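You operate a simulated robot arm through the tools that you are given. There is no shell and no other tool. Be economical: measure what you need, move in short steps, check, and stop when the job is done.

The job below is to be done with a simulated two-armed robot. You get a single attempt, and the scene is never put back.

TASK
Let the burnt pan soak, tip it out, then hold it still and scrub it clean.
Fine: wait till the crust pales; tip it into the basin by the washer; scrub on the draining board with the pink brush dipped in the suds; brush back. Set down upright: pink brush. What is to be rubbed or washed off counts as gone when no trace of it is left.

Only the result counts: the job must be done as asked and must still hold three seconds after the hand-in. Knocking over, shifting, dropping, spilling or breaking anything else fails it.

THE ROBOT
Two 7-joint arms with two-finger parallel grippers on one trunk, on a base that drives. Base frame: it is fixed to the floor where the robot stands at the start and does not move with it; the origin is under the middle of the robot, x ahead of it, y to its left, z up; the surface under the hand at the start is at about z = 750. Lengths are in mm, angles in degrees, forces in N, time in s.
The left shoulder is at the start at [70, 133, 1301], the right one opposite. With the tool pointing down near the work surface each hand reaches from about 100 to 560 mm from the robot's upright axis, wherever it stands, measured 20 degrees to its own side. Places, roughly: basin by the washer [600, -400, 800]; blue tap lever [800, -700, 1400]; brown pad [750, -1000, 1000]; draining board [500, 0, 900]; red tap lever [800, -500, 1400]. Payload 1.57 kg a hand.
Tool frame (each hand has its own): the origin (TCP) lies between the finger pads and is the grasp point; the fingertips stand 30 mm ahead of it; z points along the fingers, y is the line along which they close. Largest opening 80 mm; finger width 17, thickness 12; the body of the gripper, 40 by 82 mm, starts 80 mm behind the TCP.
Orientation is told as [roll, pitch, yaw] about the base's x, y, z axes, in that order, counted from this pose: with the fingers straight down and closing along the base's y, the tool's x points along the base's -x, its y along +y and its z along -z.

THE INTERFACE
- The arms move only by the tool step_arm. It takes "left_series", "right_series" or both (then of equal length, played together; a hand with none holds still); each is a list of rows, each an object of numbers (a shift or turn left out is 0, a gripper value left out holds the last): "tx", "ty", "tz": the shift along the tool's x, y, z in m; "rx", "ry", "rz": the turn, a rotation vector about the tool's x, y, z in rad; "claw": the gripper command, from -1 (shut) to 1 (fully open), values between in proportion. In form: [{"tx": .., "ty": .., "tz": .., "rx": .., "ry": .., "rz": .., "claw": ..}, ...]. A call has 1 to 12 rows; each row is the pose to reach, as a shift and turn from the pose commanded when the call began, along the tool's axes at that moment. A row lasts 0.2 s, in which the tool goes at most 50 mm and 8.6 degrees; a call with a longer step from one row to the next is refused whole, and so is a gripper value outside its range. A pose out of reach is approached as far as the arm can. The call stops where the force on the tool passes 40 N (or 10 N more than at its start, if that is more) or the arm is blocked; 0.2 s more then pass. The fingers move at their own pace (about 153 mm/s each) and stop on an object; they squeeze with about 43 N. The grip force told is the motor's: it shows also when the fingers shut on nothing. Time passes only in rows, and 0.2 s behind the last, so rows that repeat a pose let the fingers close. The reply holds the time, the measured pose of the TCP, the force on the tool along the base axes, the opening and the grip force, in the units named above and with some noise, with the torque about the TCP (base axes, N m) and any sound that the robot's microphone picked up.
- Cameras (640 x 400 px; columns grow to the right, rows downward): "scene" is now at [112.7, -31, 1508.6]; the picture's right is [-0.49, -0.87, 0.00], its down [-0.67, 0.38, -0.64] and it looks along [0.55, -0.31, -0.77] (base axes); focal length 223 px, centre (320, 200). "left" rides on the left gripper at [72, 7, -122] in its tool frame; the picture's right is [-0.09, 1.00, 0.00], its down [-0.84, -0.08, -0.54] and it looks along [-0.54, -0.05, 0.84] (tool axes); focal length 238 px, centre (320, 200). "right" rides on the right gripper at [72, -7, -122] in its tool frame; the picture's right is [0.09, 1.00, 0.00], its down [-0.84, 0.08, -0.54] and it looks along [-0.54, 0.05, 0.84] (tool axes); focal length 238 px, centre (320, 200). There is no depth. A picture from a camera that has moved, and an enlarged one, comes with that camera's place and axes in the base frame and with its lens. The place of the scene camera against the robot may be out by one fixed shift of up to 12 mm in any direction.
- get_image(camera): a new picture of that camera. No time passes.
- move_column(by): slides the trunk up (or, below 0, down) by that many mm; the arms and the scene camera ride with it, the base frame stays. It gives what a move gives, with no picture.
- drive_base(legs): drives the robot by 1 to 6 legs, each [ahead, left, turn to the left] in mm, mm and degrees, along the robot's own axes; the way and the turn of a leg run together, so that a leg with both is an arc; at most 1500 mm and 180 degrees a leg. The arms and the cameras ride along, it lands a little off, and it stops where it bumps. It gives what a move gives.
- turn_head(pan, tilt): turns the head with the scene camera to pan (to the left, within 86 degrees either way) and tilt (down, from -29 to 69), counted from straight ahead of the robot. It gives what a move gives.
- close_up(camera, box): a new picture of the part [left, top, right, bottom] of that camera's present view, enlarged. No time passes.
- hand_in(): hands the job in; it is judged then, once.

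Go step by step. Nothing tells you exact positions but the pictures and the camera data: compare them with the known pose of the tool, close in by small moves and look again before you grip or let go. The budget is 120 turns and 88 pictures, counting those below and the enlarged ones. Unless the task says otherwise, let go and move clear before handing in.

The tools are called after ">>>" by a JSON object that holds its "op" and its "data". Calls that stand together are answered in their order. step_arm: Moves the arms, as the interface text tells. Its arguments: {"type":"object","properties":{"left_series":{"type":"array"},"right_series":{"type":"array"}},"required":[]} The other tools are called the same way: move_column (by) slides the trunk up or down; drive_base (legs) drives the base; turn_head (pan, tilt) turns the head that bears the scene camera; get_image (camera) takes a picture; close_up (camera, box) takes an enlarged picture of a part of a camera's view; hand_in () hands the job in.

At the start:

```text
time_s: 0.0
left_position: [447.3, 43.0, 1000.7]
left_orientation: [0.1, 0.0, -0.1]
left_contact_force: [-0.4, 0.0, -0.2]
left_torque: [-0.03, 0.02, 0.03]
left_gripper_width: 80.0
left_grasp_force: 0.2
right_position: [399.9, -361.9, 1283.4]
right_orientation: [0.0, 0.0, 0.0]
right_contact_force: [0.7, 0.5, -0.5]
right_torque: [-0.02, -0.02, 0.0]
right_gripper_width: 80.3
right_grasp_force: 0.0
trunk travel left (down, up): [-875.0, 65.0]
robot x, y, heading: [2.2, 2.6, 0.3]
head pan, tilt: [-29.6, 50.4]
```

scene: 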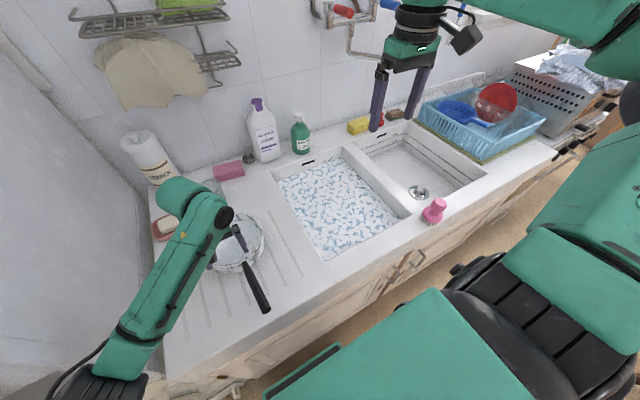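
right: 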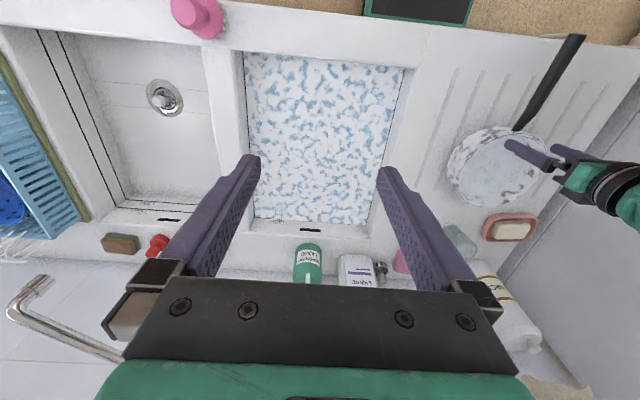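
left: 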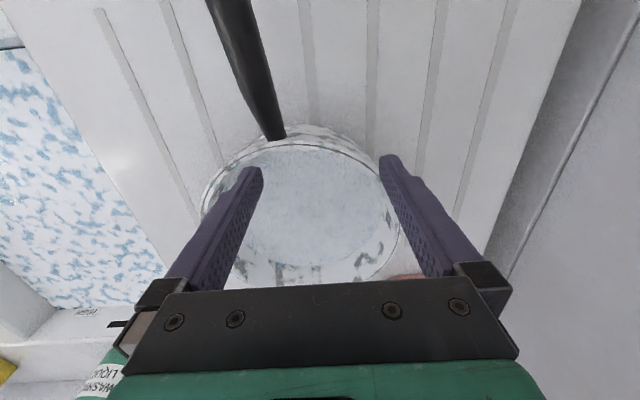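

I see the pan on the draining board with its handle towards me, a suds basin in the middle, an empty basin to the right and a pink thing on the front rim. First I look closer to identify the brush, the crust and the "washer".

>>> {"op": "close_up", "data": {"camera": "scene", "box": [140, 160, 300, 330]}}

>>> {"op": "close_up", "data": {"camera": "scene", "box": [340, 60, 640, 250]}}

>>> {"op": "close_up", "data": {"camera": "right", "box": [0, 0, 320, 200]}}

>>> {"op": "close_up", "data": {"camera": "left", "box": [160, 0, 480, 300]}}

```text
2.35 times, centred on (220, 245) of scene
camera zoom: at [112.7, -31.0, 1508.6], right [-0.49, -0.87, 0.0], down [-0.67, 0.38, -0.64], along [0.55, -0.31, -0.77], focal length 526 px, centre (555, 94)
```

zoom: 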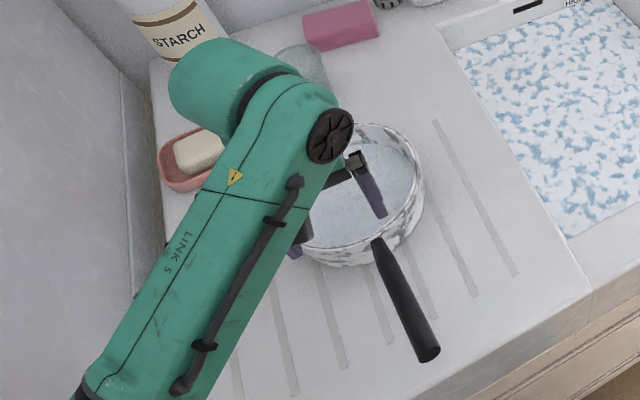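

```text
2.11 times, centred on (490, 155) of scene
camera zoom: at [112.7, -31.0, 1508.6], right [-0.49, -0.87, 0.0], down [-0.67, 0.38, -0.64], along [0.55, -0.31, -0.77], focal length 470 px, centre (-38, 295)
```

zoom: 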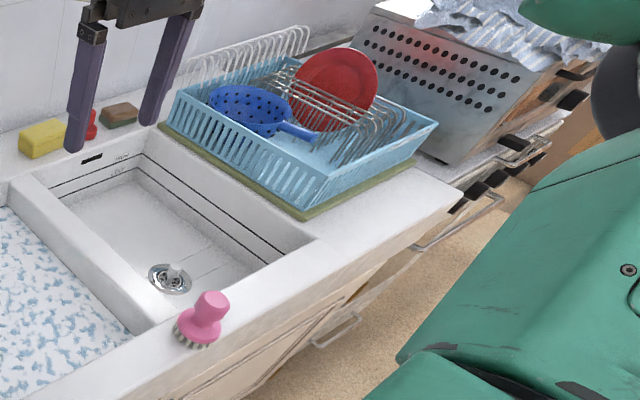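

```text
2.00 times, centred on (160, 100) of right
camera zoom: at [327.6, -369.5, 1406.7], right [-0.09, 1.0, 0.0], down [0.84, 0.08, 0.54], along [0.54, 0.05, -0.84], focal length 477 px, centre (640, 400)
```

zoom: 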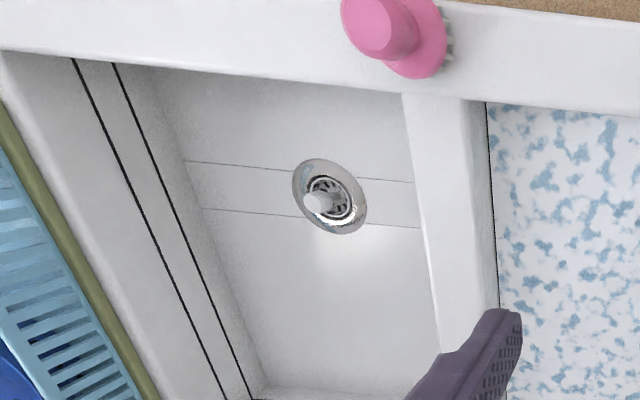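

```text
1.33 times, centred on (320, 150) of left
camera zoom: at [375.7, 48.5, 1122.4], right [0.09, 1.0, 0.0], down [0.84, -0.08, 0.54], along [0.54, -0.05, -0.84], focal length 318 px, centre (320, 267)
```

zoom: 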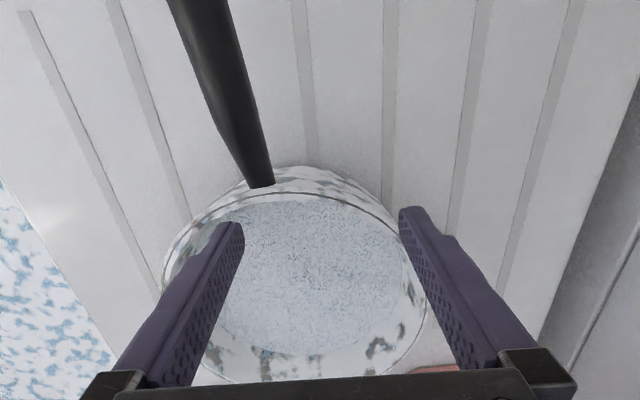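

The pan is full of water; the brush stands bristles-down on the front rim. I need to find the "washer" and check how the crust looks over time.

>>> {"op": "turn_head", "data": {"pan": -60, "tilt": 35}}

>>> {"op": "get_image", "data": {"camera": "scene"}}

>>> {"op": "turn_head", "data": {"pan": 30, "tilt": 45}}

>>> {"op": "get_image", "data": {"camera": "scene"}}

>>> {"op": "turn_head", "data": {"pan": -10, "tilt": 69}}

>>> {"op": "get_image", "data": {"camera": "scene"}}

```text
time_s: 0.9
left_position: [447.6, 42.8, 999.1]
left_orientation: [0.0, 0.0, -0.1]
left_contact_force: [-0.2, -0.4, -0.5]
left_torque: [-0.03, 0.03, -0.01]
left_gripper_width: 80.1
left_grasp_force: 0.1
right_position: [399.5, -362.9, 1285.0]
right_orientation: [0.0, 0.1, 0.0]
right_contact_force: [-0.6, 0.5, 0.2]
right_torque: [-0.01, -0.06, 0.04]
right_gripper_width: 80.1
right_grasp_force: 0.0
trunk travel left (down, up): [-875.0, 65.0]
robot x, y, heading: [-2.4, -1.3, -0.1]
head pan, tilt: [-60.0, 35.0]
```

```text
80 pictures are left
camera scene: at [90.2, -69.2, 1530.9], right [-0.87, -0.5, 0.0], down [-0.29, 0.5, -0.82], along [0.41, -0.71, -0.57], focal length 223 px, centre (320, 200)
```

scene: 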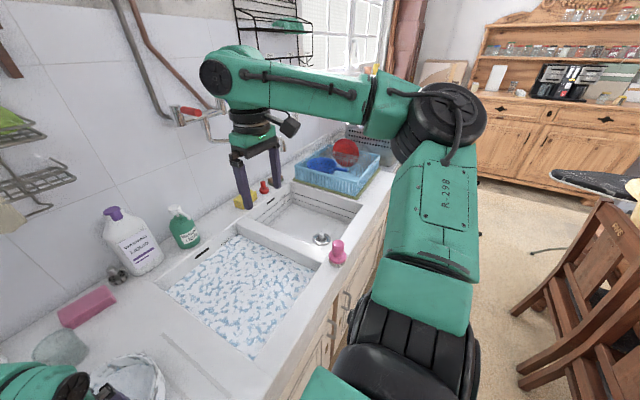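

```text
time_s: 2.6
left_position: [446.6, 42.1, 1000.5]
left_orientation: [0.0, 0.0, 0.0]
left_contact_force: [-0.6, 0.4, -0.1]
left_torque: [0.02, 0.0, -0.01]
left_gripper_width: 80.2
left_grasp_force: 0.1
right_position: [399.0, -363.2, 1284.2]
right_orientation: [0.0, 0.0, 0.0]
right_contact_force: [-0.9, 0.4, -0.3]
right_torque: [0.02, 0.0, 0.03]
right_gripper_width: 80.3
right_grasp_force: 0.1
trunk travel left (down, up): [-875.0, 65.0]
robot x, y, heading: [-2.5, 0.2, 0.1]
head pan, tilt: [30.0, 45.0]
```

```text
79 pictures are left
camera scene: at [116.6, 47.5, 1516.2], right [0.5, -0.87, 0.0], down [-0.61, -0.35, -0.71], along [0.61, 0.35, -0.71], focal length 223 px, centre (320, 200)
```

scene: 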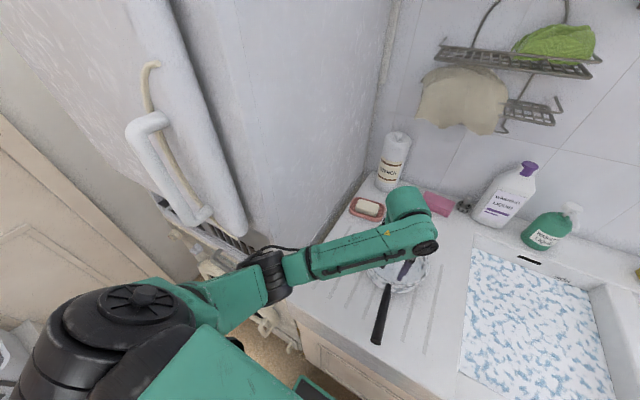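

```text
time_s: 3.7
left_position: [447.5, 41.8, 999.7]
left_orientation: [0.0, -0.1, -0.1]
left_contact_force: [-0.5, 0.3, 0.3]
left_torque: [-0.02, -0.01, 0.02]
left_gripper_width: 79.9
left_grasp_force: 0.0
right_position: [399.4, -361.8, 1284.0]
right_orientation: [0.0, 0.0, 0.1]
right_contact_force: [0.0, -0.2, -0.8]
right_torque: [0.02, 0.02, 0.02]
right_gripper_width: 80.0
right_grasp_force: 0.0
trunk travel left (down, up): [-875.0, 65.0]
robot x, y, heading: [0.0, 0.5, 0.0]
head pan, tilt: [-10.0, 68.8]
```

```text
78 pictures are left
camera scene: at [101.2, -2.7, 1487.3], right [-0.17, -0.98, 0.0], down [-0.92, 0.16, -0.36], along [0.36, -0.06, -0.93], focal length 223 px, centre (320, 200)
```

scene: 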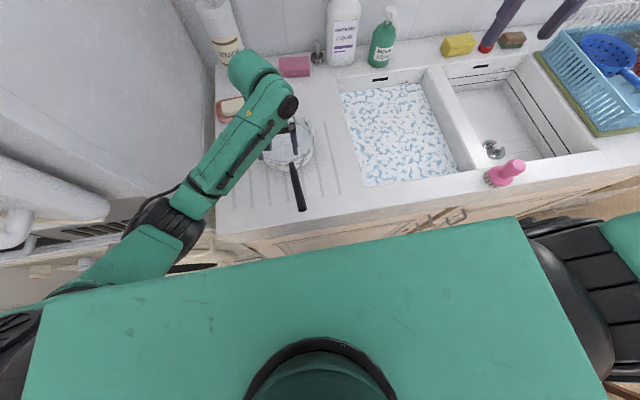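

A tall white appliance stands on the left, something with knobs and bar handles on the right. I zoom in on both to decide which is the washer.

>>> {"op": "turn_head", "data": {"pan": 70, "tilt": 30}}

>>> {"op": "get_image", "data": {"camera": "scene"}}

>>> {"op": "turn_head", "data": {"pan": -45, "tilt": 35}}

>>> {"op": "get_image", "data": {"camera": "scene"}}

```text
time_s: 5.2
left_position: [447.3, 43.1, 999.8]
left_orientation: [0.0, -0.1, 0.0]
left_contact_force: [0.0, -0.7, 0.0]
left_torque: [0.02, 0.01, 0.0]
left_gripper_width: 79.9
left_grasp_force: 0.0
right_position: [400.2, -362.1, 1284.4]
right_orientation: [0.0, 0.1, -0.1]
right_contact_force: [-0.1, 0.2, -0.9]
right_torque: [0.0, -0.02, -0.01]
right_gripper_width: 79.9
right_grasp_force: 0.0
trunk travel left (down, up): [-875.0, 65.0]
robot x, y, heading: [-2.3, 3.9, -0.2]
head pan, tilt: [70.0, 30.0]
```

```text
77 pictures are left
camera scene: at [77.2, 91.8, 1538.7], right [0.94, -0.34, 0.0], down [-0.17, -0.47, -0.87], along [0.3, 0.81, -0.5], focal length 223 px, centre (320, 200)
```

scene: 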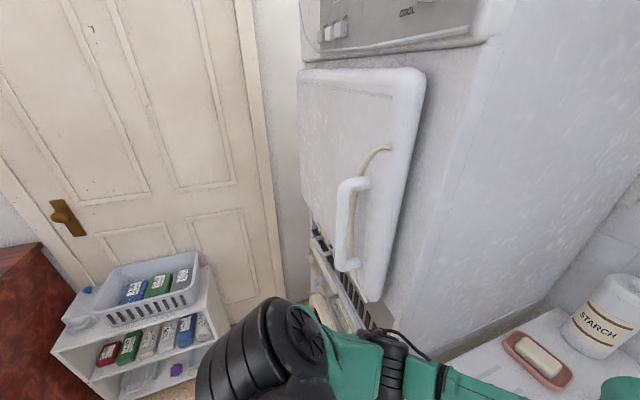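

```text
time_s: 7.1
left_position: [446.7, 42.9, 1000.1]
left_orientation: [0.0, 0.0, 0.1]
left_contact_force: [0.2, 0.0, 0.0]
left_torque: [-0.03, 0.03, 0.02]
left_gripper_width: 80.1
left_grasp_force: 0.0
right_position: [398.4, -362.8, 1285.0]
right_orientation: [0.0, 0.0, -0.1]
right_contact_force: [0.4, -0.8, 0.4]
right_torque: [0.01, 0.0, -0.03]
right_gripper_width: 80.0
right_grasp_force: 0.0
trunk travel left (down, up): [-875.0, 65.0]
robot x, y, heading: [1.6, 0.6, 0.3]
head pan, tilt: [-45.0, 35.0]
```

```text
76 pictures are left
camera scene: at [108.5, -55.3, 1531.0], right [-0.71, -0.71, 0.0], down [-0.41, 0.41, -0.82], along [0.58, -0.58, -0.57], focal length 223 px, centre (320, 200)
```

scene: 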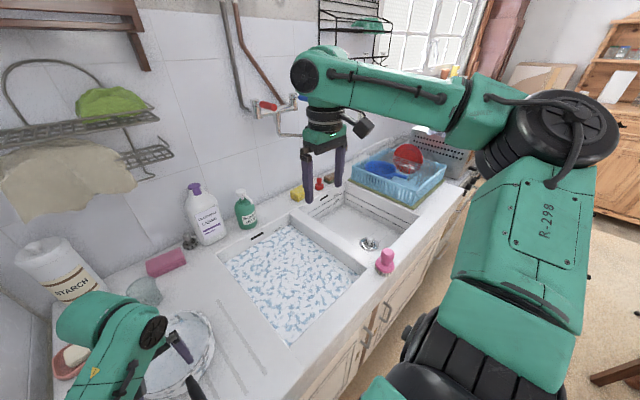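

The left appliance carries a COOL dial with detergents beside it. I check what the right-hand thing with the perforated box is before deciding on the basin.

>>> {"op": "close_up", "data": {"camera": "scene", "box": [340, 90, 500, 260]}}

>>> {"op": "turn_head", "data": {"pan": 75, "tilt": 5}}

>>> {"op": "get_image", "data": {"camera": "scene"}}

>>> {"op": "close_up", "data": {"camera": "left", "box": [160, 0, 480, 300]}}

```text
2.35 times, centred on (420, 175) of scene
camera zoom: at [108.5, -55.3, 1531.0], right [-0.71, -0.71, 0.0], down [-0.41, 0.41, -0.82], along [0.58, -0.58, -0.57], focal length 526 px, centre (85, 259)
```

zoom: 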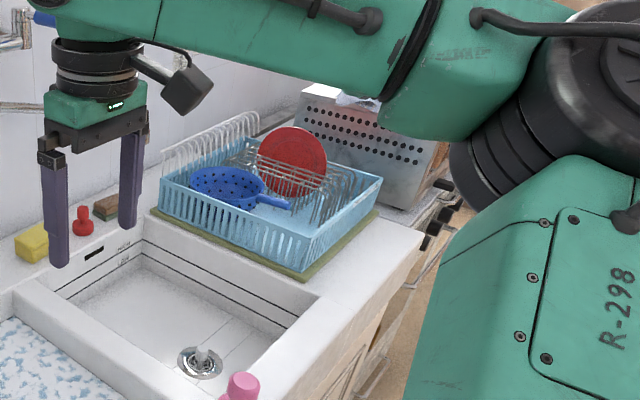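

```text
time_s: 9.1
left_position: [449.6, 43.6, 1000.3]
left_orientation: [0.0, 0.1, 0.0]
left_contact_force: [0.5, 0.5, -0.4]
left_torque: [0.01, -0.03, 0.01]
left_gripper_width: 79.8
left_grasp_force: 0.0
right_position: [398.8, -362.7, 1284.6]
right_orientation: [0.0, 0.0, 0.0]
right_contact_force: [-0.2, 0.2, 0.2]
right_torque: [0.01, -0.01, -0.03]
right_gripper_width: 80.1
right_grasp_force: 0.0
trunk travel left (down, up): [-875.0, 65.0]
robot x, y, heading: [2.3, -1.9, 0.1]
head pan, tilt: [75.0, 5.0]
```

```text
74 pictures are left
camera scene: at [70.0, 95.6, 1579.2], right [0.97, -0.26, 0.0], down [-0.02, -0.08, -1.0], along [0.26, 0.96, -0.09], focal length 223 px, centre (320, 200)
```

scene: 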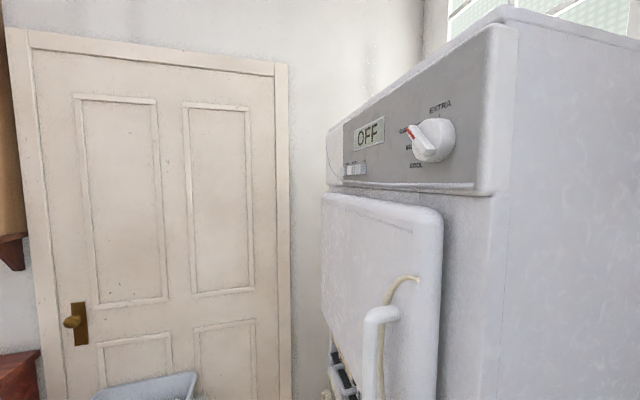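

```text
1.33 times, centred on (320, 150) of left
camera zoom: at [375.7, 48.5, 1122.4], right [0.09, 1.0, 0.0], down [0.84, -0.08, 0.54], along [0.54, -0.05, -0.84], focal length 318 px, centre (320, 267)
```

zoom: 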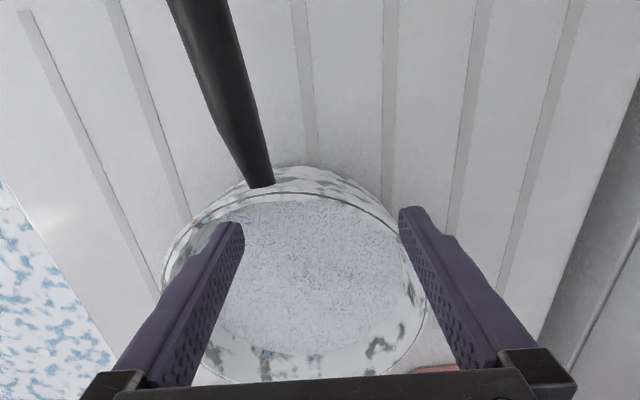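

The left appliance with its wash dial is the washer, so the suds basin next to it is the one to tip into (matches the listed place). I raise the left hand for a clear look into the pan.

>>> {"op": "step_arm", "data": {"left_series": [{"tz": -0.05}, {"tz": -0.1}, {"tz": -0.12, "tx": 0.03}, {"tz": -0.12, "tx": 0.06}]}}

>>> {"op": "close_up", "data": {"camera": "left", "box": [200, 60, 440, 260]}}

>>> {"op": "turn_head", "data": {"pan": -5, "tilt": 60}}

>>> {"op": "get_image", "data": {"camera": "scene"}}

```text
time_s: 10.3
left_position: [370.2, 9.0, 1125.3]
left_orientation: [1.2, -0.7, -0.7]
left_contact_force: [-0.5, -0.2, -0.3]
left_torque: [0.01, -0.01, 0.0]
left_gripper_width: 80.2
left_grasp_force: 0.1
right_position: [377.0, -398.0, 1284.5]
right_orientation: [1.3, -1.1, -0.4]
right_contact_force: [0.7, -0.4, -0.5]
right_torque: [0.01, -0.03, -0.01]
right_gripper_width: 80.0
right_grasp_force: 0.1
trunk travel left (down, up): [-875.0, 65.0]
robot x, y, heading: [0.2, -5.3, -0.3]
head pan, tilt: [75.0, 5.0]
stopped in row 4 (left hand): the arm was blocked; the commanded pose is now the measured one
```

```text
2.00 times, centred on (320, 160) of left
camera zoom: at [296.7, 13.6, 1248.1], right [0.1, 0.99, 0.02], down [0.83, -0.1, 0.55], along [0.55, -0.04, -0.83], focal length 477 px, centre (320, 280)
```

zoom: 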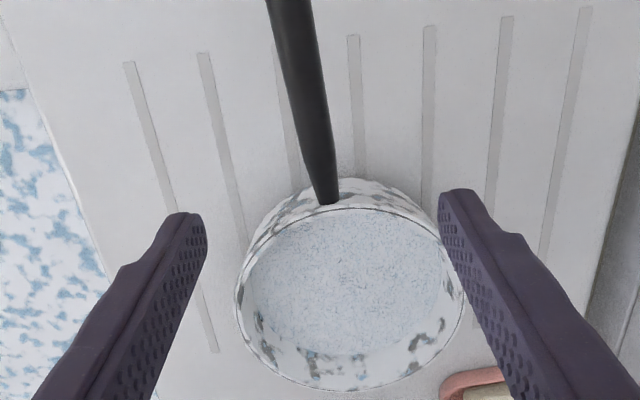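

```text
time_s: 11.9
left_position: [370.7, 10.9, 1124.1]
left_orientation: [1.4, -0.8, -0.6]
left_contact_force: [0.6, -0.3, -0.1]
left_torque: [-0.01, 0.01, -0.03]
left_gripper_width: 79.8
left_grasp_force: 0.0
right_position: [377.7, -399.2, 1280.1]
right_orientation: [1.5, -1.0, -0.2]
right_contact_force: [0.2, -0.1, 0.1]
right_torque: [0.01, 0.02, -0.06]
right_gripper_width: 80.0
right_grasp_force: 0.1
trunk travel left (down, up): [-875.0, 65.0]
robot x, y, heading: [-1.1, -2.7, -0.1]
head pan, tilt: [-5.0, 60.0]
```

```text
71 pictures are left
camera scene: at [89.1, -39.0, 1498.0], right [-0.09, -1.0, -0.03], down [-0.85, 0.09, -0.51], along [0.51, -0.02, -0.86], focal length 223 px, centre (320, 200)
```

scene: 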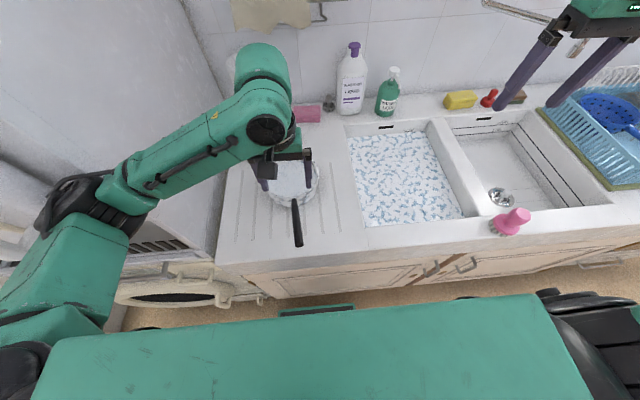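

The left arm's elbow met the washer and the robot tips slightly; I go back the way I came, and the pan shows a pale speckled wet content.

>>> {"op": "step_arm", "data": {"left_series": [{"tx": -0.04}, {"tx": -0.07, "ty": 0.02, "tz": 0.03}, {"tx": -0.07, "ty": 0.02, "tz": 0.06}]}}

>>> {"op": "get_image", "data": {"camera": "scene"}}

```text
time_s: 12.7
left_position: [447.5, 42.8, 1066.6]
left_orientation: [0.8, -0.7, -0.2]
left_contact_force: [0.1, -0.7, 0.0]
left_torque: [0.02, -0.01, 0.01]
left_gripper_width: 80.2
left_grasp_force: 0.0
right_position: [381.9, -386.0, 1284.8]
right_orientation: [1.0, -0.9, -0.2]
right_contact_force: [0.3, -0.3, -0.2]
right_torque: [0.04, 0.03, 0.02]
right_gripper_width: 80.2
right_grasp_force: 0.0
trunk travel left (down, up): [-875.0, 65.0]
robot x, y, heading: [5.1, -0.0, -0.1]
head pan, tilt: [-5.0, 60.0]
```

```text
70 pictures are left
camera scene: at [92.9, -25.1, 1498.3], right [-0.09, -1.0, -0.02], down [-0.85, 0.09, -0.51], along [0.51, -0.03, -0.86], focal length 223 px, centre (320, 200)
```

scene: 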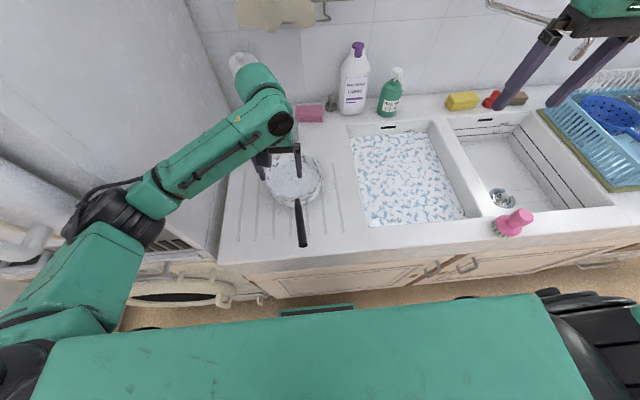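

The elbow still leans on the washer. I drive the base to the right to free it.

>>> {"op": "drive_base", "data": {"legs": [[0, -150, 0]]}}

>>> {"op": "get_image", "data": {"camera": "scene"}}

>>> {"op": "get_image", "data": {"camera": "left"}}

```text
time_s: 14.1
left_position: [461.9, -93.8, 1056.5]
left_orientation: [-0.1, 0.2, -0.5]
left_contact_force: [0.5, -0.2, -0.2]
left_torque: [0.02, 0.05, 0.0]
left_gripper_width: 79.8
left_grasp_force: 0.0
right_position: [398.1, -518.6, 1283.9]
right_orientation: [-0.1, 0.1, -0.4]
right_contact_force: [0.6, 0.6, 0.0]
right_torque: [-0.01, 0.02, -0.01]
right_gripper_width: 80.2
right_grasp_force: 0.1
trunk travel left (down, up): [-875.0, 65.0]
robot x, y, heading: [0.2, -153.1, -0.3]
head pan, tilt: [-5.0, 60.0]
```

```text
69 pictures are left
camera scene: at [115.4, -152.7, 1496.4], right [-0.09, -1.0, 0.0], down [-0.86, 0.08, -0.5], along [0.5, -0.05, -0.87], focal length 223 px, centre (320, 200)
```

scene: 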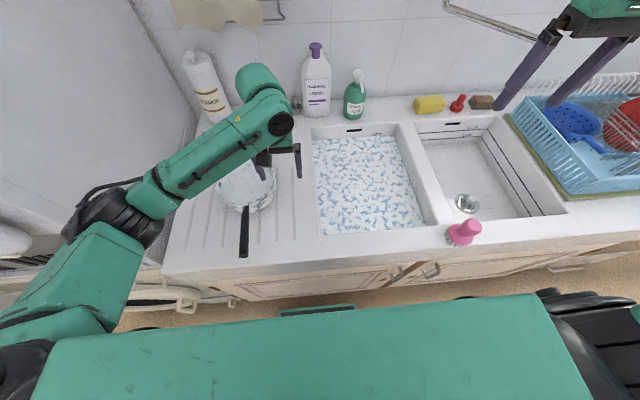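

```text
68 pictures are left
camera left: at [390.6, -87.2, 1179.6], right [0.1, 0.99, 0.0], down [0.84, -0.08, 0.54], along [0.53, -0.06, -0.84], focal length 238 px, centre (320, 200)
```

left: 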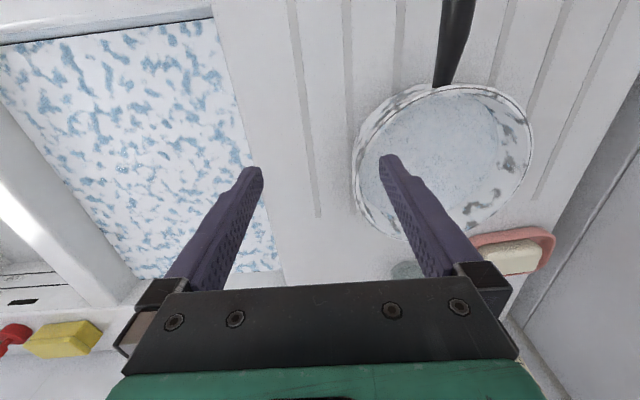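

The robot stands free again. I take a close look at the pan content now, for comparison later.

>>> {"op": "close_up", "data": {"camera": "left", "box": [340, 60, 560, 250]}}

>>> {"op": "close_up", "data": {"camera": "scene", "box": [190, 140, 310, 270]}}

```text
2.11 times, centred on (450, 155) of left
camera zoom: at [390.6, -87.2, 1179.6], right [0.1, 0.99, 0.0], down [0.84, -0.08, 0.54], along [0.53, -0.06, -0.84], focal length 502 px, centre (46, 295)
```

zoom: 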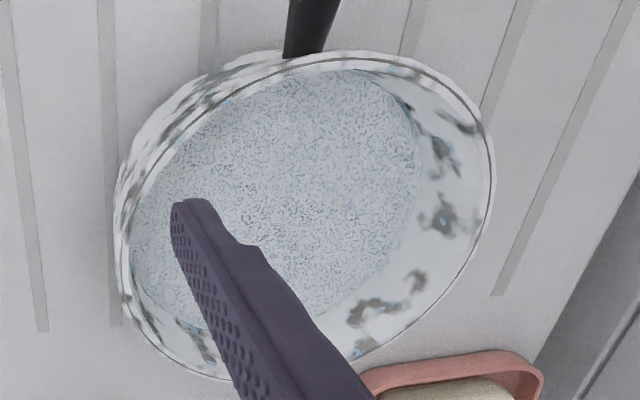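

```text
3.08 times, centred on (250, 205) of scene
camera zoom: at [115.4, -152.7, 1496.4], right [-0.09, -1.0, 0.0], down [-0.86, 0.08, -0.5], along [0.5, -0.05, -0.87], focal length 688 px, centre (535, 185)
```

zoom: 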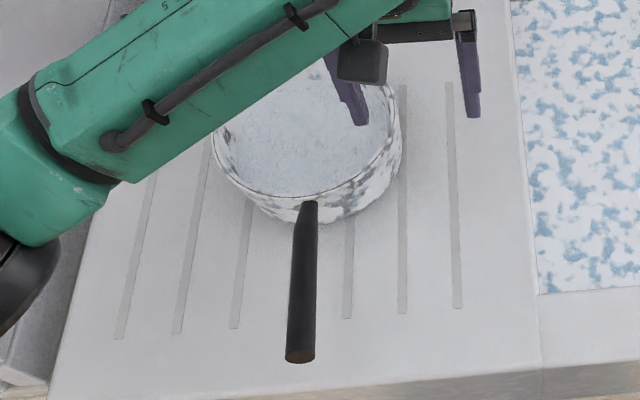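

The pan holds soapy water at about [485, 26], handle along x from about x=405 to 290 at y≈23; the suds basin spans roughly x 370–750, y −185…−510. I shift the base a bit more to the right so the left hand can serve both pan and basin, then let time pass and compare the crust.

>>> {"op": "drive_base", "data": {"legs": [[0, -90, 0]]}}

>>> {"op": "step_arm", "data": {"left_series": [{"tx": 0.02, "ty": 0.04}, {"tx": 0.05, "ty": 0.08}, {"tx": 0.08, "ty": 0.12}, {"tx": 0.11, "ty": 0.16}, {"tx": 0.13, "ty": 0.2}, {"tx": 0.13, "ty": 0.2}]}}

>>> {"op": "get_image", "data": {"camera": "left"}}

>>> {"op": "get_image", "data": {"camera": "scene"}}

```text
time_s: 15.2
left_position: [460.0, -177.9, 1058.5]
left_orientation: [-0.4, 0.2, -0.3]
left_contact_force: [0.0, 0.6, 0.4]
left_torque: [0.01, 0.03, 0.01]
left_gripper_width: 80.2
left_grasp_force: 0.0
right_position: [398.4, -602.5, 1286.6]
right_orientation: [-0.3, 0.0, -0.3]
right_contact_force: [0.0, 0.1, 0.4]
right_torque: [-0.04, -0.01, -0.02]
right_gripper_width: 80.2
right_grasp_force: 0.0
trunk travel left (down, up): [-875.0, 65.0]
robot x, y, heading: [-0.0, -246.1, -0.2]
head pan, tilt: [-5.0, 60.0]
```

```text
time_s: 16.6
left_position: [330.1, 20.7, 1059.1]
left_orientation: [0.0, 0.4, -0.4]
left_contact_force: [0.6, -0.8, 0.5]
left_torque: [-0.01, 0.02, 0.0]
left_gripper_width: 79.7
left_grasp_force: 0.1
right_position: [398.4, -607.8, 1284.0]
right_orientation: [0.1, 0.0, -0.2]
right_contact_force: [-0.2, -0.8, -0.7]
right_torque: [0.0, 0.03, 0.0]
right_gripper_width: 80.3
right_grasp_force: 0.0
trunk travel left (down, up): [-875.0, 65.0]
robot x, y, heading: [-4.2, -244.0, -0.5]
head pan, tilt: [-5.0, 60.0]
```

```text
65 pictures are left
camera left: at [259.0, 26.7, 1182.6], right [0.1, 1.0, 0.0], down [0.84, -0.08, 0.54], along [0.53, -0.05, -0.84], focal length 238 px, centre (320, 200)
```

left: 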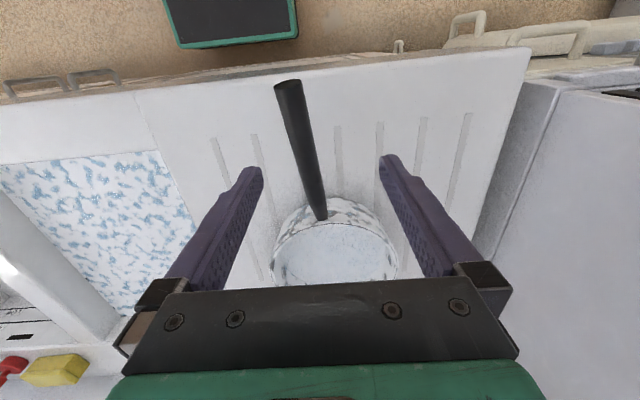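

```text
64 pictures are left
camera scene: at [113.0, -243.9, 1496.6], right [-0.09, -1.0, 0.0], down [-0.86, 0.08, -0.5], along [0.5, -0.05, -0.87], focal length 223 px, centre (320, 200)
```

scene: 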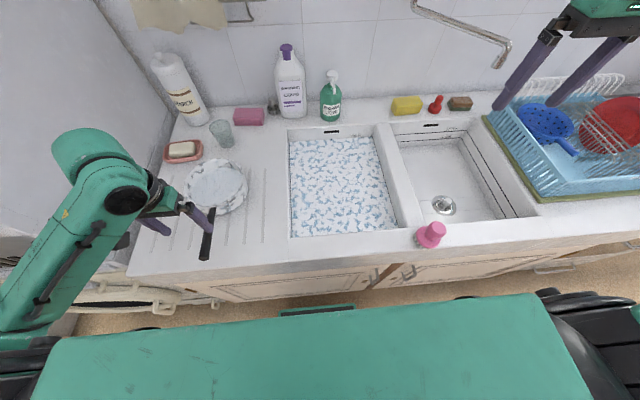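

Handle estimate: from about [406, 10, 985] to [279, 4, 981]. Check the crust again.

>>> {"op": "close_up", "data": {"camera": "left", "box": [250, 180, 420, 290]}}

>>> {"op": "close_up", "data": {"camera": "scene", "box": [160, 130, 280, 270]}}

```text
3.64 times, centred on (335, 235) of left
camera zoom: at [259.0, 26.7, 1182.6], right [0.1, 1.0, 0.0], down [0.84, -0.08, 0.54], along [0.53, -0.05, -0.84], focal length 867 px, centre (266, 73)
```

zoom: 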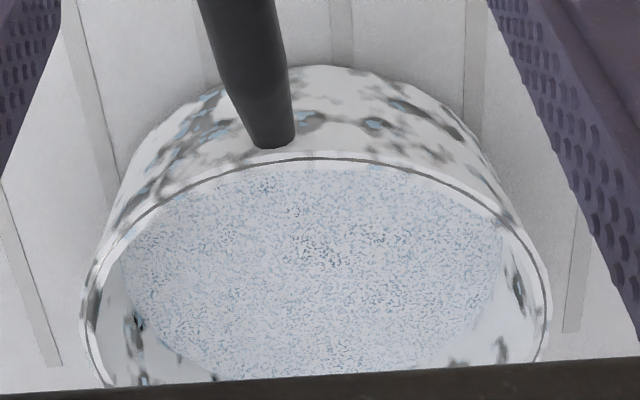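

```text
2.86 times, centred on (220, 200) of scene
camera zoom: at [113.0, -243.9, 1496.6], right [-0.09, -1.0, 0.0], down [-0.86, 0.08, -0.5], along [0.5, -0.05, -0.87], focal length 638 px, centre (606, 200)
```

zoom: 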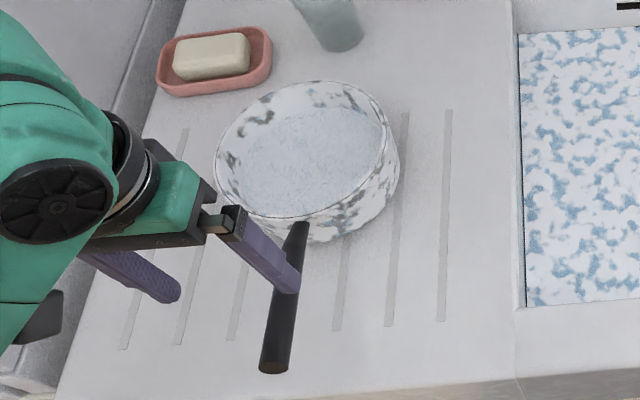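

The content is a pale soapy speckle; I wait some time (holding still) and compare again.

>>> {"op": "step_arm", "data": {"left_series": [{}, {}, {}, {}, {}, {}, {}, {}, {}, {}, {}, {}]}}

>>> {"op": "step_arm", "data": {"left_series": [{}, {}, {}, {}, {}, {}, {}, {}, {}, {}, {}, {}]}}

>>> {"op": "step_arm", "data": {"left_series": [{}, {}, {}, {}, {}, {}, {}, {}, {}, {}, {}, {}]}}

>>> {"op": "step_arm", "data": {"left_series": [{}, {}, {}, {}, {}, {}, {}, {}, {}, {}, {}, {}]}}

>>> {"op": "step_arm", "data": {"left_series": [{}, {}, {}, {}, {}, {}, {}, {}, {}, {}, {}, {}]}}

>>> {"op": "step_arm", "data": {"left_series": [{}, {}, {}, {}, {}, {}, {}, {}, {}, {}, {}, {}]}}

>>> {"op": "close_up", "data": {"camera": "left", "box": [250, 180, 420, 290]}}

```text
time_s: 19.2
left_position: [329.2, 20.4, 1058.6]
left_orientation: [0.0, 0.3, -0.3]
left_contact_force: [-0.3, 0.6, 0.2]
left_torque: [0.0, -0.02, 0.01]
left_gripper_width: 80.0
left_grasp_force: 0.0
right_position: [397.2, -608.2, 1284.7]
right_orientation: [0.0, -0.1, -0.2]
right_contact_force: [0.6, -0.2, -0.2]
right_torque: [0.0, -0.01, 0.02]
right_gripper_width: 80.1
right_grasp_force: 0.0
trunk travel left (down, up): [-875.0, 65.0]
robot x, y, heading: [0.5, -241.6, -0.5]
head pan, tilt: [-5.0, 60.0]
```

```text
time_s: 21.8
left_position: [330.0, 21.5, 1059.9]
left_orientation: [0.0, 0.3, -0.3]
left_contact_force: [0.3, 1.1, 0.0]
left_torque: [0.04, 0.01, 0.03]
left_gripper_width: 79.9
left_grasp_force: 0.1
right_position: [398.2, -607.9, 1284.9]
right_orientation: [0.0, 0.0, -0.3]
right_contact_force: [0.6, 0.1, 0.0]
right_torque: [0.0, -0.03, 0.02]
right_gripper_width: 80.2
right_grasp_force: 0.0
trunk travel left (down, up): [-875.0, 65.0]
robot x, y, heading: [0.4, -247.0, -0.1]
head pan, tilt: [-5.0, 60.0]
```

```text
time_s: 24.4
left_position: [329.5, 21.2, 1059.9]
left_orientation: [0.0, 0.3, -0.3]
left_contact_force: [-0.1, 0.6, 0.4]
left_torque: [0.01, 0.0, 0.0]
left_gripper_width: 79.8
left_grasp_force: 0.1
right_position: [397.8, -607.5, 1283.3]
right_orientation: [0.0, 0.0, -0.3]
right_contact_force: [0.3, -0.6, 0.5]
right_torque: [-0.03, -0.04, -0.02]
right_gripper_width: 80.2
right_grasp_force: 0.1
trunk travel left (down, up): [-875.0, 65.0]
robot x, y, heading: [3.3, -241.7, -0.4]
head pan, tilt: [-5.0, 60.0]
```

```text
time_s: 27.0
left_position: [330.7, 21.3, 1059.6]
left_orientation: [0.0, 0.3, -0.3]
left_contact_force: [0.7, 1.1, -0.1]
left_torque: [0.01, 0.03, -0.02]
left_gripper_width: 79.8
left_grasp_force: 0.1
right_position: [398.4, -608.6, 1284.8]
right_orientation: [0.0, 0.0, -0.3]
right_contact_force: [0.9, -0.3, 0.2]
right_torque: [-0.02, 0.02, 0.01]
right_gripper_width: 79.9
right_grasp_force: 0.1
trunk travel left (down, up): [-875.0, 65.0]
robot x, y, heading: [1.7, -243.9, -0.2]
head pan, tilt: [-5.0, 60.0]
```

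```text
time_s: 29.6
left_position: [329.7, 21.1, 1058.4]
left_orientation: [-0.1, 0.3, -0.3]
left_contact_force: [-0.4, -0.2, 0.4]
left_torque: [-0.02, 0.01, -0.01]
left_gripper_width: 80.1
left_grasp_force: 0.0
right_position: [398.7, -607.3, 1283.5]
right_orientation: [0.0, 0.0, -0.3]
right_contact_force: [-0.6, -0.2, 0.4]
right_torque: [-0.01, -0.01, -0.01]
right_gripper_width: 80.0
right_grasp_force: 0.0
trunk travel left (down, up): [-875.0, 65.0]
robot x, y, heading: [-2.4, -243.2, -0.5]
head pan, tilt: [-5.0, 60.0]
```

```text
time_s: 32.2
left_position: [330.4, 20.6, 1058.6]
left_orientation: [0.0, 0.3, -0.3]
left_contact_force: [0.3, 0.3, 0.6]
left_torque: [-0.01, 0.01, -0.01]
left_gripper_width: 79.9
left_grasp_force: 0.1
right_position: [397.7, -608.7, 1284.2]
right_orientation: [-0.1, 0.1, -0.4]
right_contact_force: [0.3, 0.1, 0.2]
right_torque: [-0.01, 0.01, 0.02]
right_gripper_width: 80.0
right_grasp_force: 0.0
trunk travel left (down, up): [-875.0, 65.0]
robot x, y, heading: [1.9, -244.3, -0.2]
head pan, tilt: [-5.0, 60.0]
```

```text
3.64 times, centred on (335, 235) of left
camera zoom: at [258.7, 27.0, 1182.4], right [0.1, 1.0, 0.0], down [0.84, -0.08, 0.54], along [0.54, -0.05, -0.84], focal length 867 px, centre (266, 73)
```

zoom: 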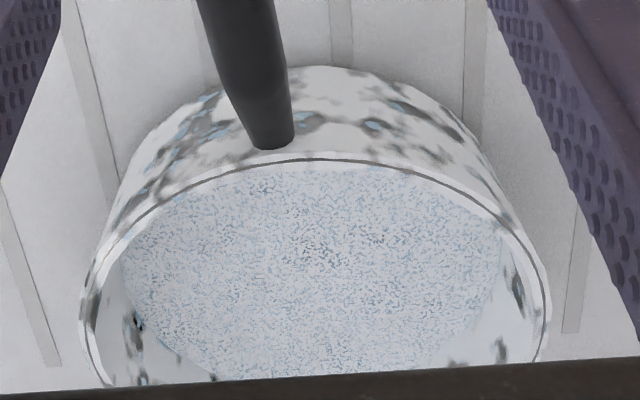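

No clear change yet. I zoom harder on the pan's bottom to judge the colour of the crust.

>>> {"op": "close_up", "data": {"camera": "left", "box": [310, 225, 360, 256]}}

>>> {"op": "step_arm", "data": {"left_series": [{}, {}, {}, {}, {}, {}, {}, {}, {}, {}, {}, {}]}}

>>> {"op": "step_arm", "data": {"left_series": [{}, {}, {}, {}, {}, {}, {}, {}, {}, {}, {}, {}]}}

>>> {"op": "step_arm", "data": {"left_series": [{}, {}, {}, {}, {}, {}, {}, {}, {}, {}, {}, {}]}}

>>> {"op": "step_arm", "data": {"left_series": [{}, {}, {}, {}, {}, {}, {}, {}, {}, {}, {}, {}]}}

>>> {"op": "step_arm", "data": {"left_series": [{}, {}, {}, {}, {}, {}, {}, {}, {}, {}, {}, {}]}}

>>> {"op": "step_arm", "data": {"left_series": [{}, {}, {}, {}, {}, {}, {}, {}, {}, {}, {}, {}]}}

>>> {"op": "close_up", "data": {"camera": "left", "box": [310, 225, 360, 256]}}

```text
12.80 times, centred on (335, 240) of left
camera zoom: at [258.7, 27.0, 1182.4], right [0.1, 1.0, 0.0], down [0.84, -0.08, 0.54], along [0.54, -0.05, -0.84], focal length 3051 px, centre (128, -318)
```

zoom: 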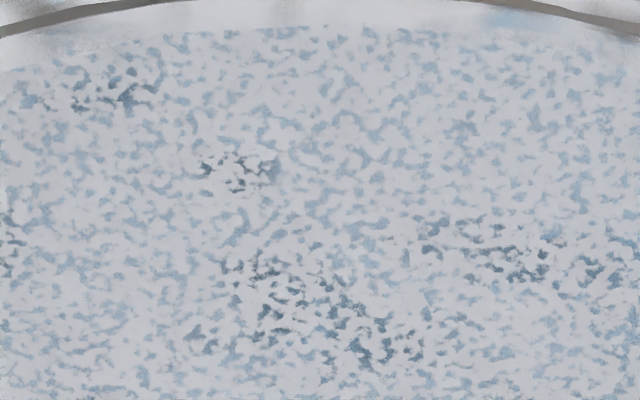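

```text
time_s: 34.8
left_position: [330.7, 20.8, 1060.2]
left_orientation: [0.0, 0.4, -0.3]
left_contact_force: [0.2, 0.4, 0.3]
left_torque: [0.03, -0.04, 0.0]
left_gripper_width: 80.0
left_grasp_force: 0.0
right_position: [397.7, -607.4, 1284.6]
right_orientation: [0.1, 0.1, -0.3]
right_contact_force: [0.0, 0.4, -0.7]
right_torque: [-0.01, 0.02, 0.01]
right_gripper_width: 80.1
right_grasp_force: 0.1
trunk travel left (down, up): [-875.0, 65.0]
robot x, y, heading: [3.3, -244.4, -0.3]
head pan, tilt: [-5.0, 60.0]
```

```text
time_s: 37.4
left_position: [329.8, 20.5, 1059.2]
left_orientation: [0.0, 0.3, -0.4]
left_contact_force: [0.2, -0.7, 0.4]
left_torque: [-0.02, -0.02, 0.02]
left_gripper_width: 80.1
left_grasp_force: 0.0
right_position: [398.0, -607.1, 1284.4]
right_orientation: [0.0, 0.0, -0.3]
right_contact_force: [0.1, -0.4, 0.4]
right_torque: [0.01, 0.03, -0.02]
right_gripper_width: 79.8
right_grasp_force: 0.0
trunk travel left (down, up): [-875.0, 65.0]
robot x, y, heading: [1.1, -242.4, -0.5]
head pan, tilt: [-5.0, 60.0]
```

```text
time_s: 40.0
left_position: [330.0, 20.8, 1059.4]
left_orientation: [0.0, 0.3, -0.3]
left_contact_force: [0.2, 0.8, 0.1]
left_torque: [0.03, 0.0, 0.0]
left_gripper_width: 79.7
left_grasp_force: 0.2
right_position: [397.7, -608.4, 1284.4]
right_orientation: [0.0, 0.0, -0.3]
right_contact_force: [-0.4, 0.2, 0.4]
right_torque: [0.02, -0.01, -0.02]
right_gripper_width: 80.0
right_grasp_force: 0.1
trunk travel left (down, up): [-875.0, 65.0]
robot x, y, heading: [0.6, -245.9, -0.1]
head pan, tilt: [-5.0, 60.0]
```

```text
time_s: 42.6
left_position: [329.4, 20.1, 1059.3]
left_orientation: [0.0, 0.3, -0.3]
left_contact_force: [-0.9, 0.7, 0.6]
left_torque: [0.02, -0.04, -0.01]
left_gripper_width: 80.0
left_grasp_force: 0.0
right_position: [397.3, -607.3, 1284.9]
right_orientation: [-0.1, 0.0, -0.2]
right_contact_force: [-0.5, -0.9, 0.6]
right_torque: [-0.01, -0.02, 0.02]
right_gripper_width: 80.2
right_grasp_force: 0.0
trunk travel left (down, up): [-875.0, 65.0]
robot x, y, heading: [-1.1, -244.6, -0.3]
head pan, tilt: [-5.0, 60.0]
```

```text
time_s: 45.2
left_position: [329.8, 21.4, 1059.8]
left_orientation: [0.0, 0.3, -0.4]
left_contact_force: [-0.4, 0.9, -0.9]
left_torque: [0.03, 0.01, 0.03]
left_gripper_width: 79.9
left_grasp_force: 0.1
right_position: [398.1, -608.4, 1284.5]
right_orientation: [0.0, 0.0, -0.3]
right_contact_force: [-0.2, 1.1, -0.2]
right_torque: [0.04, -0.01, -0.01]
right_gripper_width: 79.7
right_grasp_force: 0.2
trunk travel left (down, up): [-875.0, 65.0]
robot x, y, heading: [3.2, -243.3, -0.2]
head pan, tilt: [-5.0, 60.0]
```

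```text
time_s: 47.8
left_position: [328.6, 20.4, 1058.4]
left_orientation: [0.0, 0.2, -0.3]
left_contact_force: [0.3, 0.4, -0.3]
left_torque: [-0.04, 0.02, 0.02]
left_gripper_width: 80.0
left_grasp_force: 0.1
right_position: [397.3, -607.7, 1284.7]
right_orientation: [0.0, 0.0, -0.3]
right_contact_force: [0.7, -0.4, 0.0]
right_torque: [0.04, 0.03, 0.01]
right_gripper_width: 79.7
right_grasp_force: 0.1
trunk travel left (down, up): [-875.0, 65.0]
robot x, y, heading: [-0.7, -245.5, -0.2]
head pan, tilt: [-5.0, 60.0]
```

```text
12.80 times, centred on (335, 240) of left
camera zoom: at [258.7, 27.0, 1182.4], right [0.1, 1.0, 0.0], down [0.84, -0.08, 0.54], along [0.54, -0.05, -0.84], focal length 3051 px, centre (128, -318)
```

zoom: 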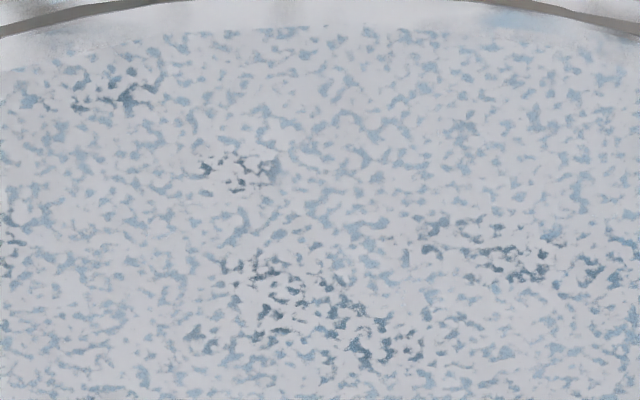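

Through the holes in the suds, dark crust patches show; they're not pale yet. While it soaks I use the right arm to fetch the brush; look with the right camera.

>>> {"op": "step_arm", "data": {"right_series": [{"tz": 0.04, "tx": 0.03}, {"tz": 0.08, "tx": 0.06}, {"tz": 0.12, "tx": 0.08}, {"tz": 0.16, "tx": 0.1}, {"tz": 0.18, "tx": 0.1}]}}

>>> {"op": "get_image", "data": {"camera": "right"}}

>>> {"op": "get_image", "data": {"camera": "scene"}}

```text
time_s: 49.0
left_position: [330.7, 19.7, 1058.7]
left_orientation: [0.0, 0.3, -0.3]
left_contact_force: [0.3, 0.1, 0.5]
left_torque: [0.03, -0.02, 0.03]
left_gripper_width: 79.9
left_grasp_force: 0.0
right_position: [297.6, -608.4, 1104.7]
right_orientation: [0.1, 0.0, -0.2]
right_contact_force: [0.2, -0.2, -0.2]
right_torque: [0.0, 0.02, 0.03]
right_gripper_width: 80.2
right_grasp_force: 0.1
trunk travel left (down, up): [-875.0, 65.0]
robot x, y, heading: [-1.4, -244.3, -0.2]
head pan, tilt: [-5.0, 60.0]
```

```text
58 pictures are left
camera right: at [226.3, -615.0, 1227.0], right [-0.09, 1.0, 0.0], down [0.84, 0.07, 0.54], along [0.54, 0.05, -0.84], focal length 238 px, centre (320, 200)
```

right: 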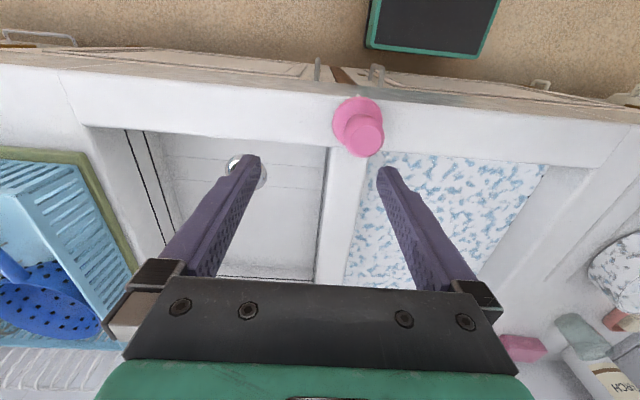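

```text
57 pictures are left
camera scene: at [113.1, -244.4, 1496.6], right [-0.09, -1.0, 0.0], down [-0.86, 0.08, -0.5], along [0.5, -0.05, -0.87], focal length 223 px, centre (320, 200)
```

scene: 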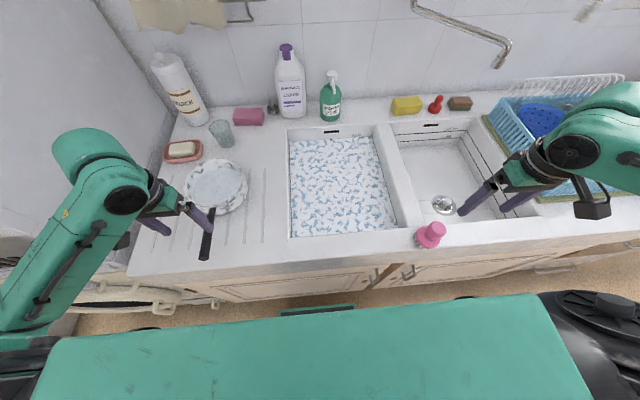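

Brush knob at about [304, −557, 969] top, rim at about z=893. Zoom to see its shape before approaching.

>>> {"op": "close_up", "data": {"camera": "right", "box": [310, 80, 410, 170]}}

>>> {"op": "close_up", "data": {"camera": "scene", "box": [390, 205, 470, 265]}}

>>> {"op": "step_arm", "data": {"right_series": [{"ty": 0.025, "tz": 0.03}, {"ty": 0.05, "tz": 0.06, "tx": -0.005}, {"ty": 0.05, "tz": 0.08, "tx": -0.005}, {"ty": 0.05, "tz": 0.08, "tx": -0.005}]}}

>>> {"op": "get_image", "data": {"camera": "right"}}

```text
4.44 times, centred on (360, 125) of right
camera zoom: at [226.3, -615.0, 1227.0], right [-0.09, 1.0, 0.0], down [0.84, 0.07, 0.54], along [0.54, 0.05, -0.84], focal length 1059 px, centre (142, 533)
```

zoom: 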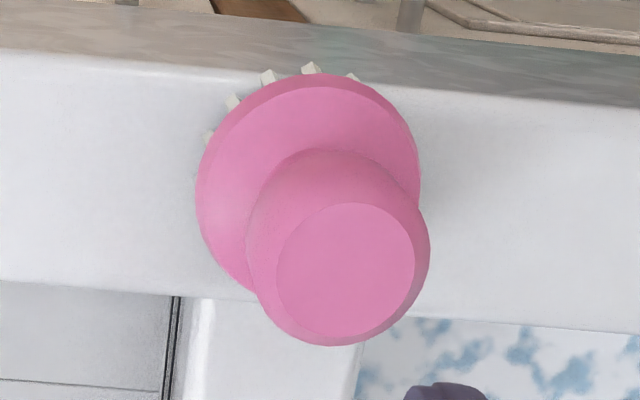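

```text
6.67 times, centred on (430, 235) of scene
camera zoom: at [113.1, -244.4, 1496.6], right [-0.09, -1.0, 0.0], down [-0.86, 0.08, -0.5], along [0.5, -0.05, -0.87], focal length 1490 px, centre (-413, -33)
```

zoom: 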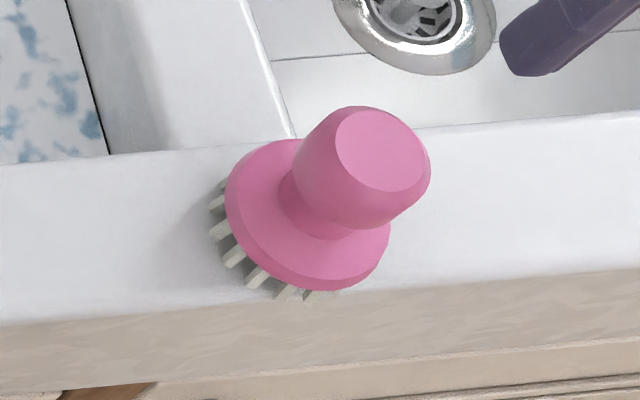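

```text
time_s: 50.0
left_position: [327.8, 21.2, 1060.0]
left_orientation: [0.0, 0.3, -0.3]
left_contact_force: [-0.2, -1.0, -0.3]
left_torque: [-0.03, -0.03, 0.0]
left_gripper_width: 80.2
left_grasp_force: 0.1
right_position: [302.7, -559.8, 1025.5]
right_orientation: [0.0, -0.1, -0.3]
right_contact_force: [-0.5, 0.9, -0.1]
right_torque: [0.03, -0.05, 0.03]
right_gripper_width: 80.0
right_grasp_force: 0.0
right hand out of reach, approached as far as the arm can: row 2
trunk travel left (down, up): [-875.0, 65.0]
robot x, y, heading: [-1.7, -243.4, -0.3]
head pan, tilt: [-5.0, 60.0]
```

```text
54 pictures are left
camera right: at [231.1, -566.0, 1148.1], right [-0.09, 1.0, 0.0], down [0.84, 0.07, 0.54], along [0.54, 0.05, -0.84], focal length 238 px, centre (320, 200)
```

right: 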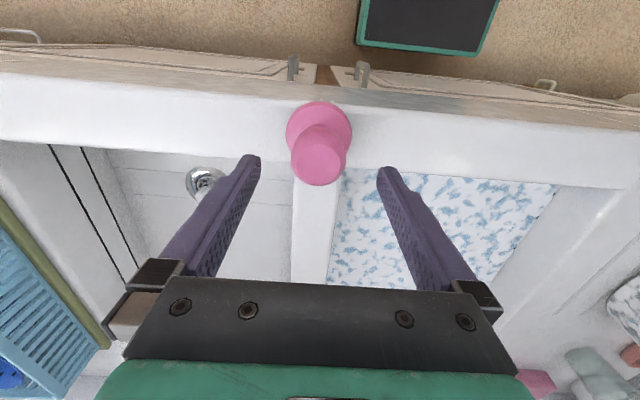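

The hand is well centred over the knob. I descend 68 mm and close.

>>> {"op": "step_arm", "data": {"right_series": [{"tz": 0.03}, {"tz": 0.055}, {"tz": 0.068}, {"tz": 0.068}]}}

>>> {"op": "close_up", "data": {"camera": "right", "box": [200, 80, 440, 260]}}

>>> {"op": "close_up", "data": {"camera": "left", "box": [310, 225, 360, 256]}}

```text
time_s: 51.0
left_position: [330.1, 20.9, 1059.9]
left_orientation: [0.0, 0.2, -0.3]
left_contact_force: [1.1, 0.3, -0.3]
left_torque: [-0.03, 0.0, -0.04]
left_gripper_width: 79.8
left_grasp_force: 0.0
right_position: [302.3, -558.4, 956.8]
right_orientation: [0.0, 0.0, -0.3]
right_contact_force: [-0.3, -0.4, -1.0]
right_torque: [-0.02, 0.02, -0.01]
right_gripper_width: 80.0
right_grasp_force: 0.0
trunk travel left (down, up): [-875.0, 65.0]
robot x, y, heading: [2.9, -245.4, -0.2]
head pan, tilt: [-5.0, 60.0]
```

```text
2.22 times, centred on (320, 170) of right
camera zoom: at [231.0, -564.6, 1079.0], right [-0.09, 1.0, 0.0], down [0.84, 0.07, 0.54], along [0.54, 0.05, -0.84], focal length 530 px, centre (320, 267)
```

zoom: 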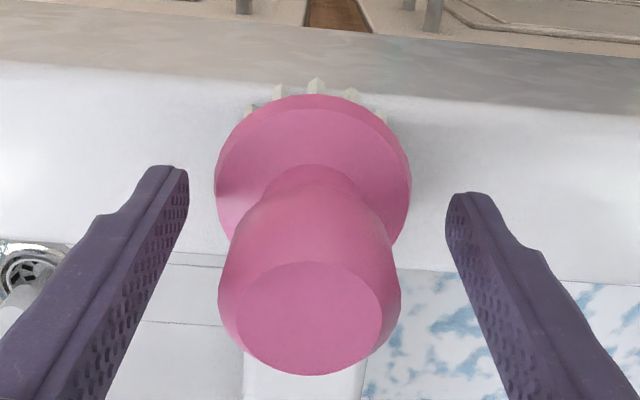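

```text
12.80 times, centred on (335, 240) of left
camera zoom: at [259.2, 27.3, 1182.2], right [0.1, 1.0, 0.0], down [0.84, -0.08, 0.54], along [0.53, -0.05, -0.84], focal length 3051 px, centre (128, -318)
```

zoom: 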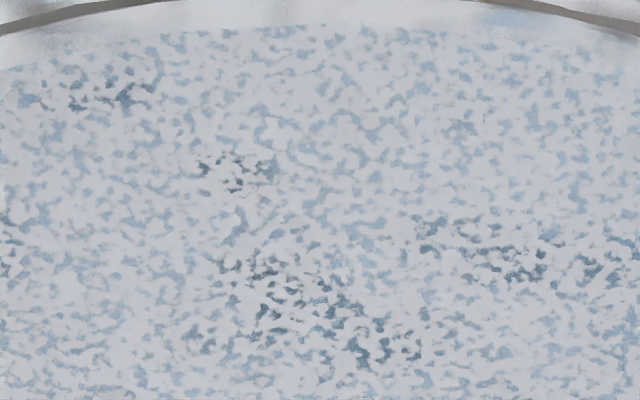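

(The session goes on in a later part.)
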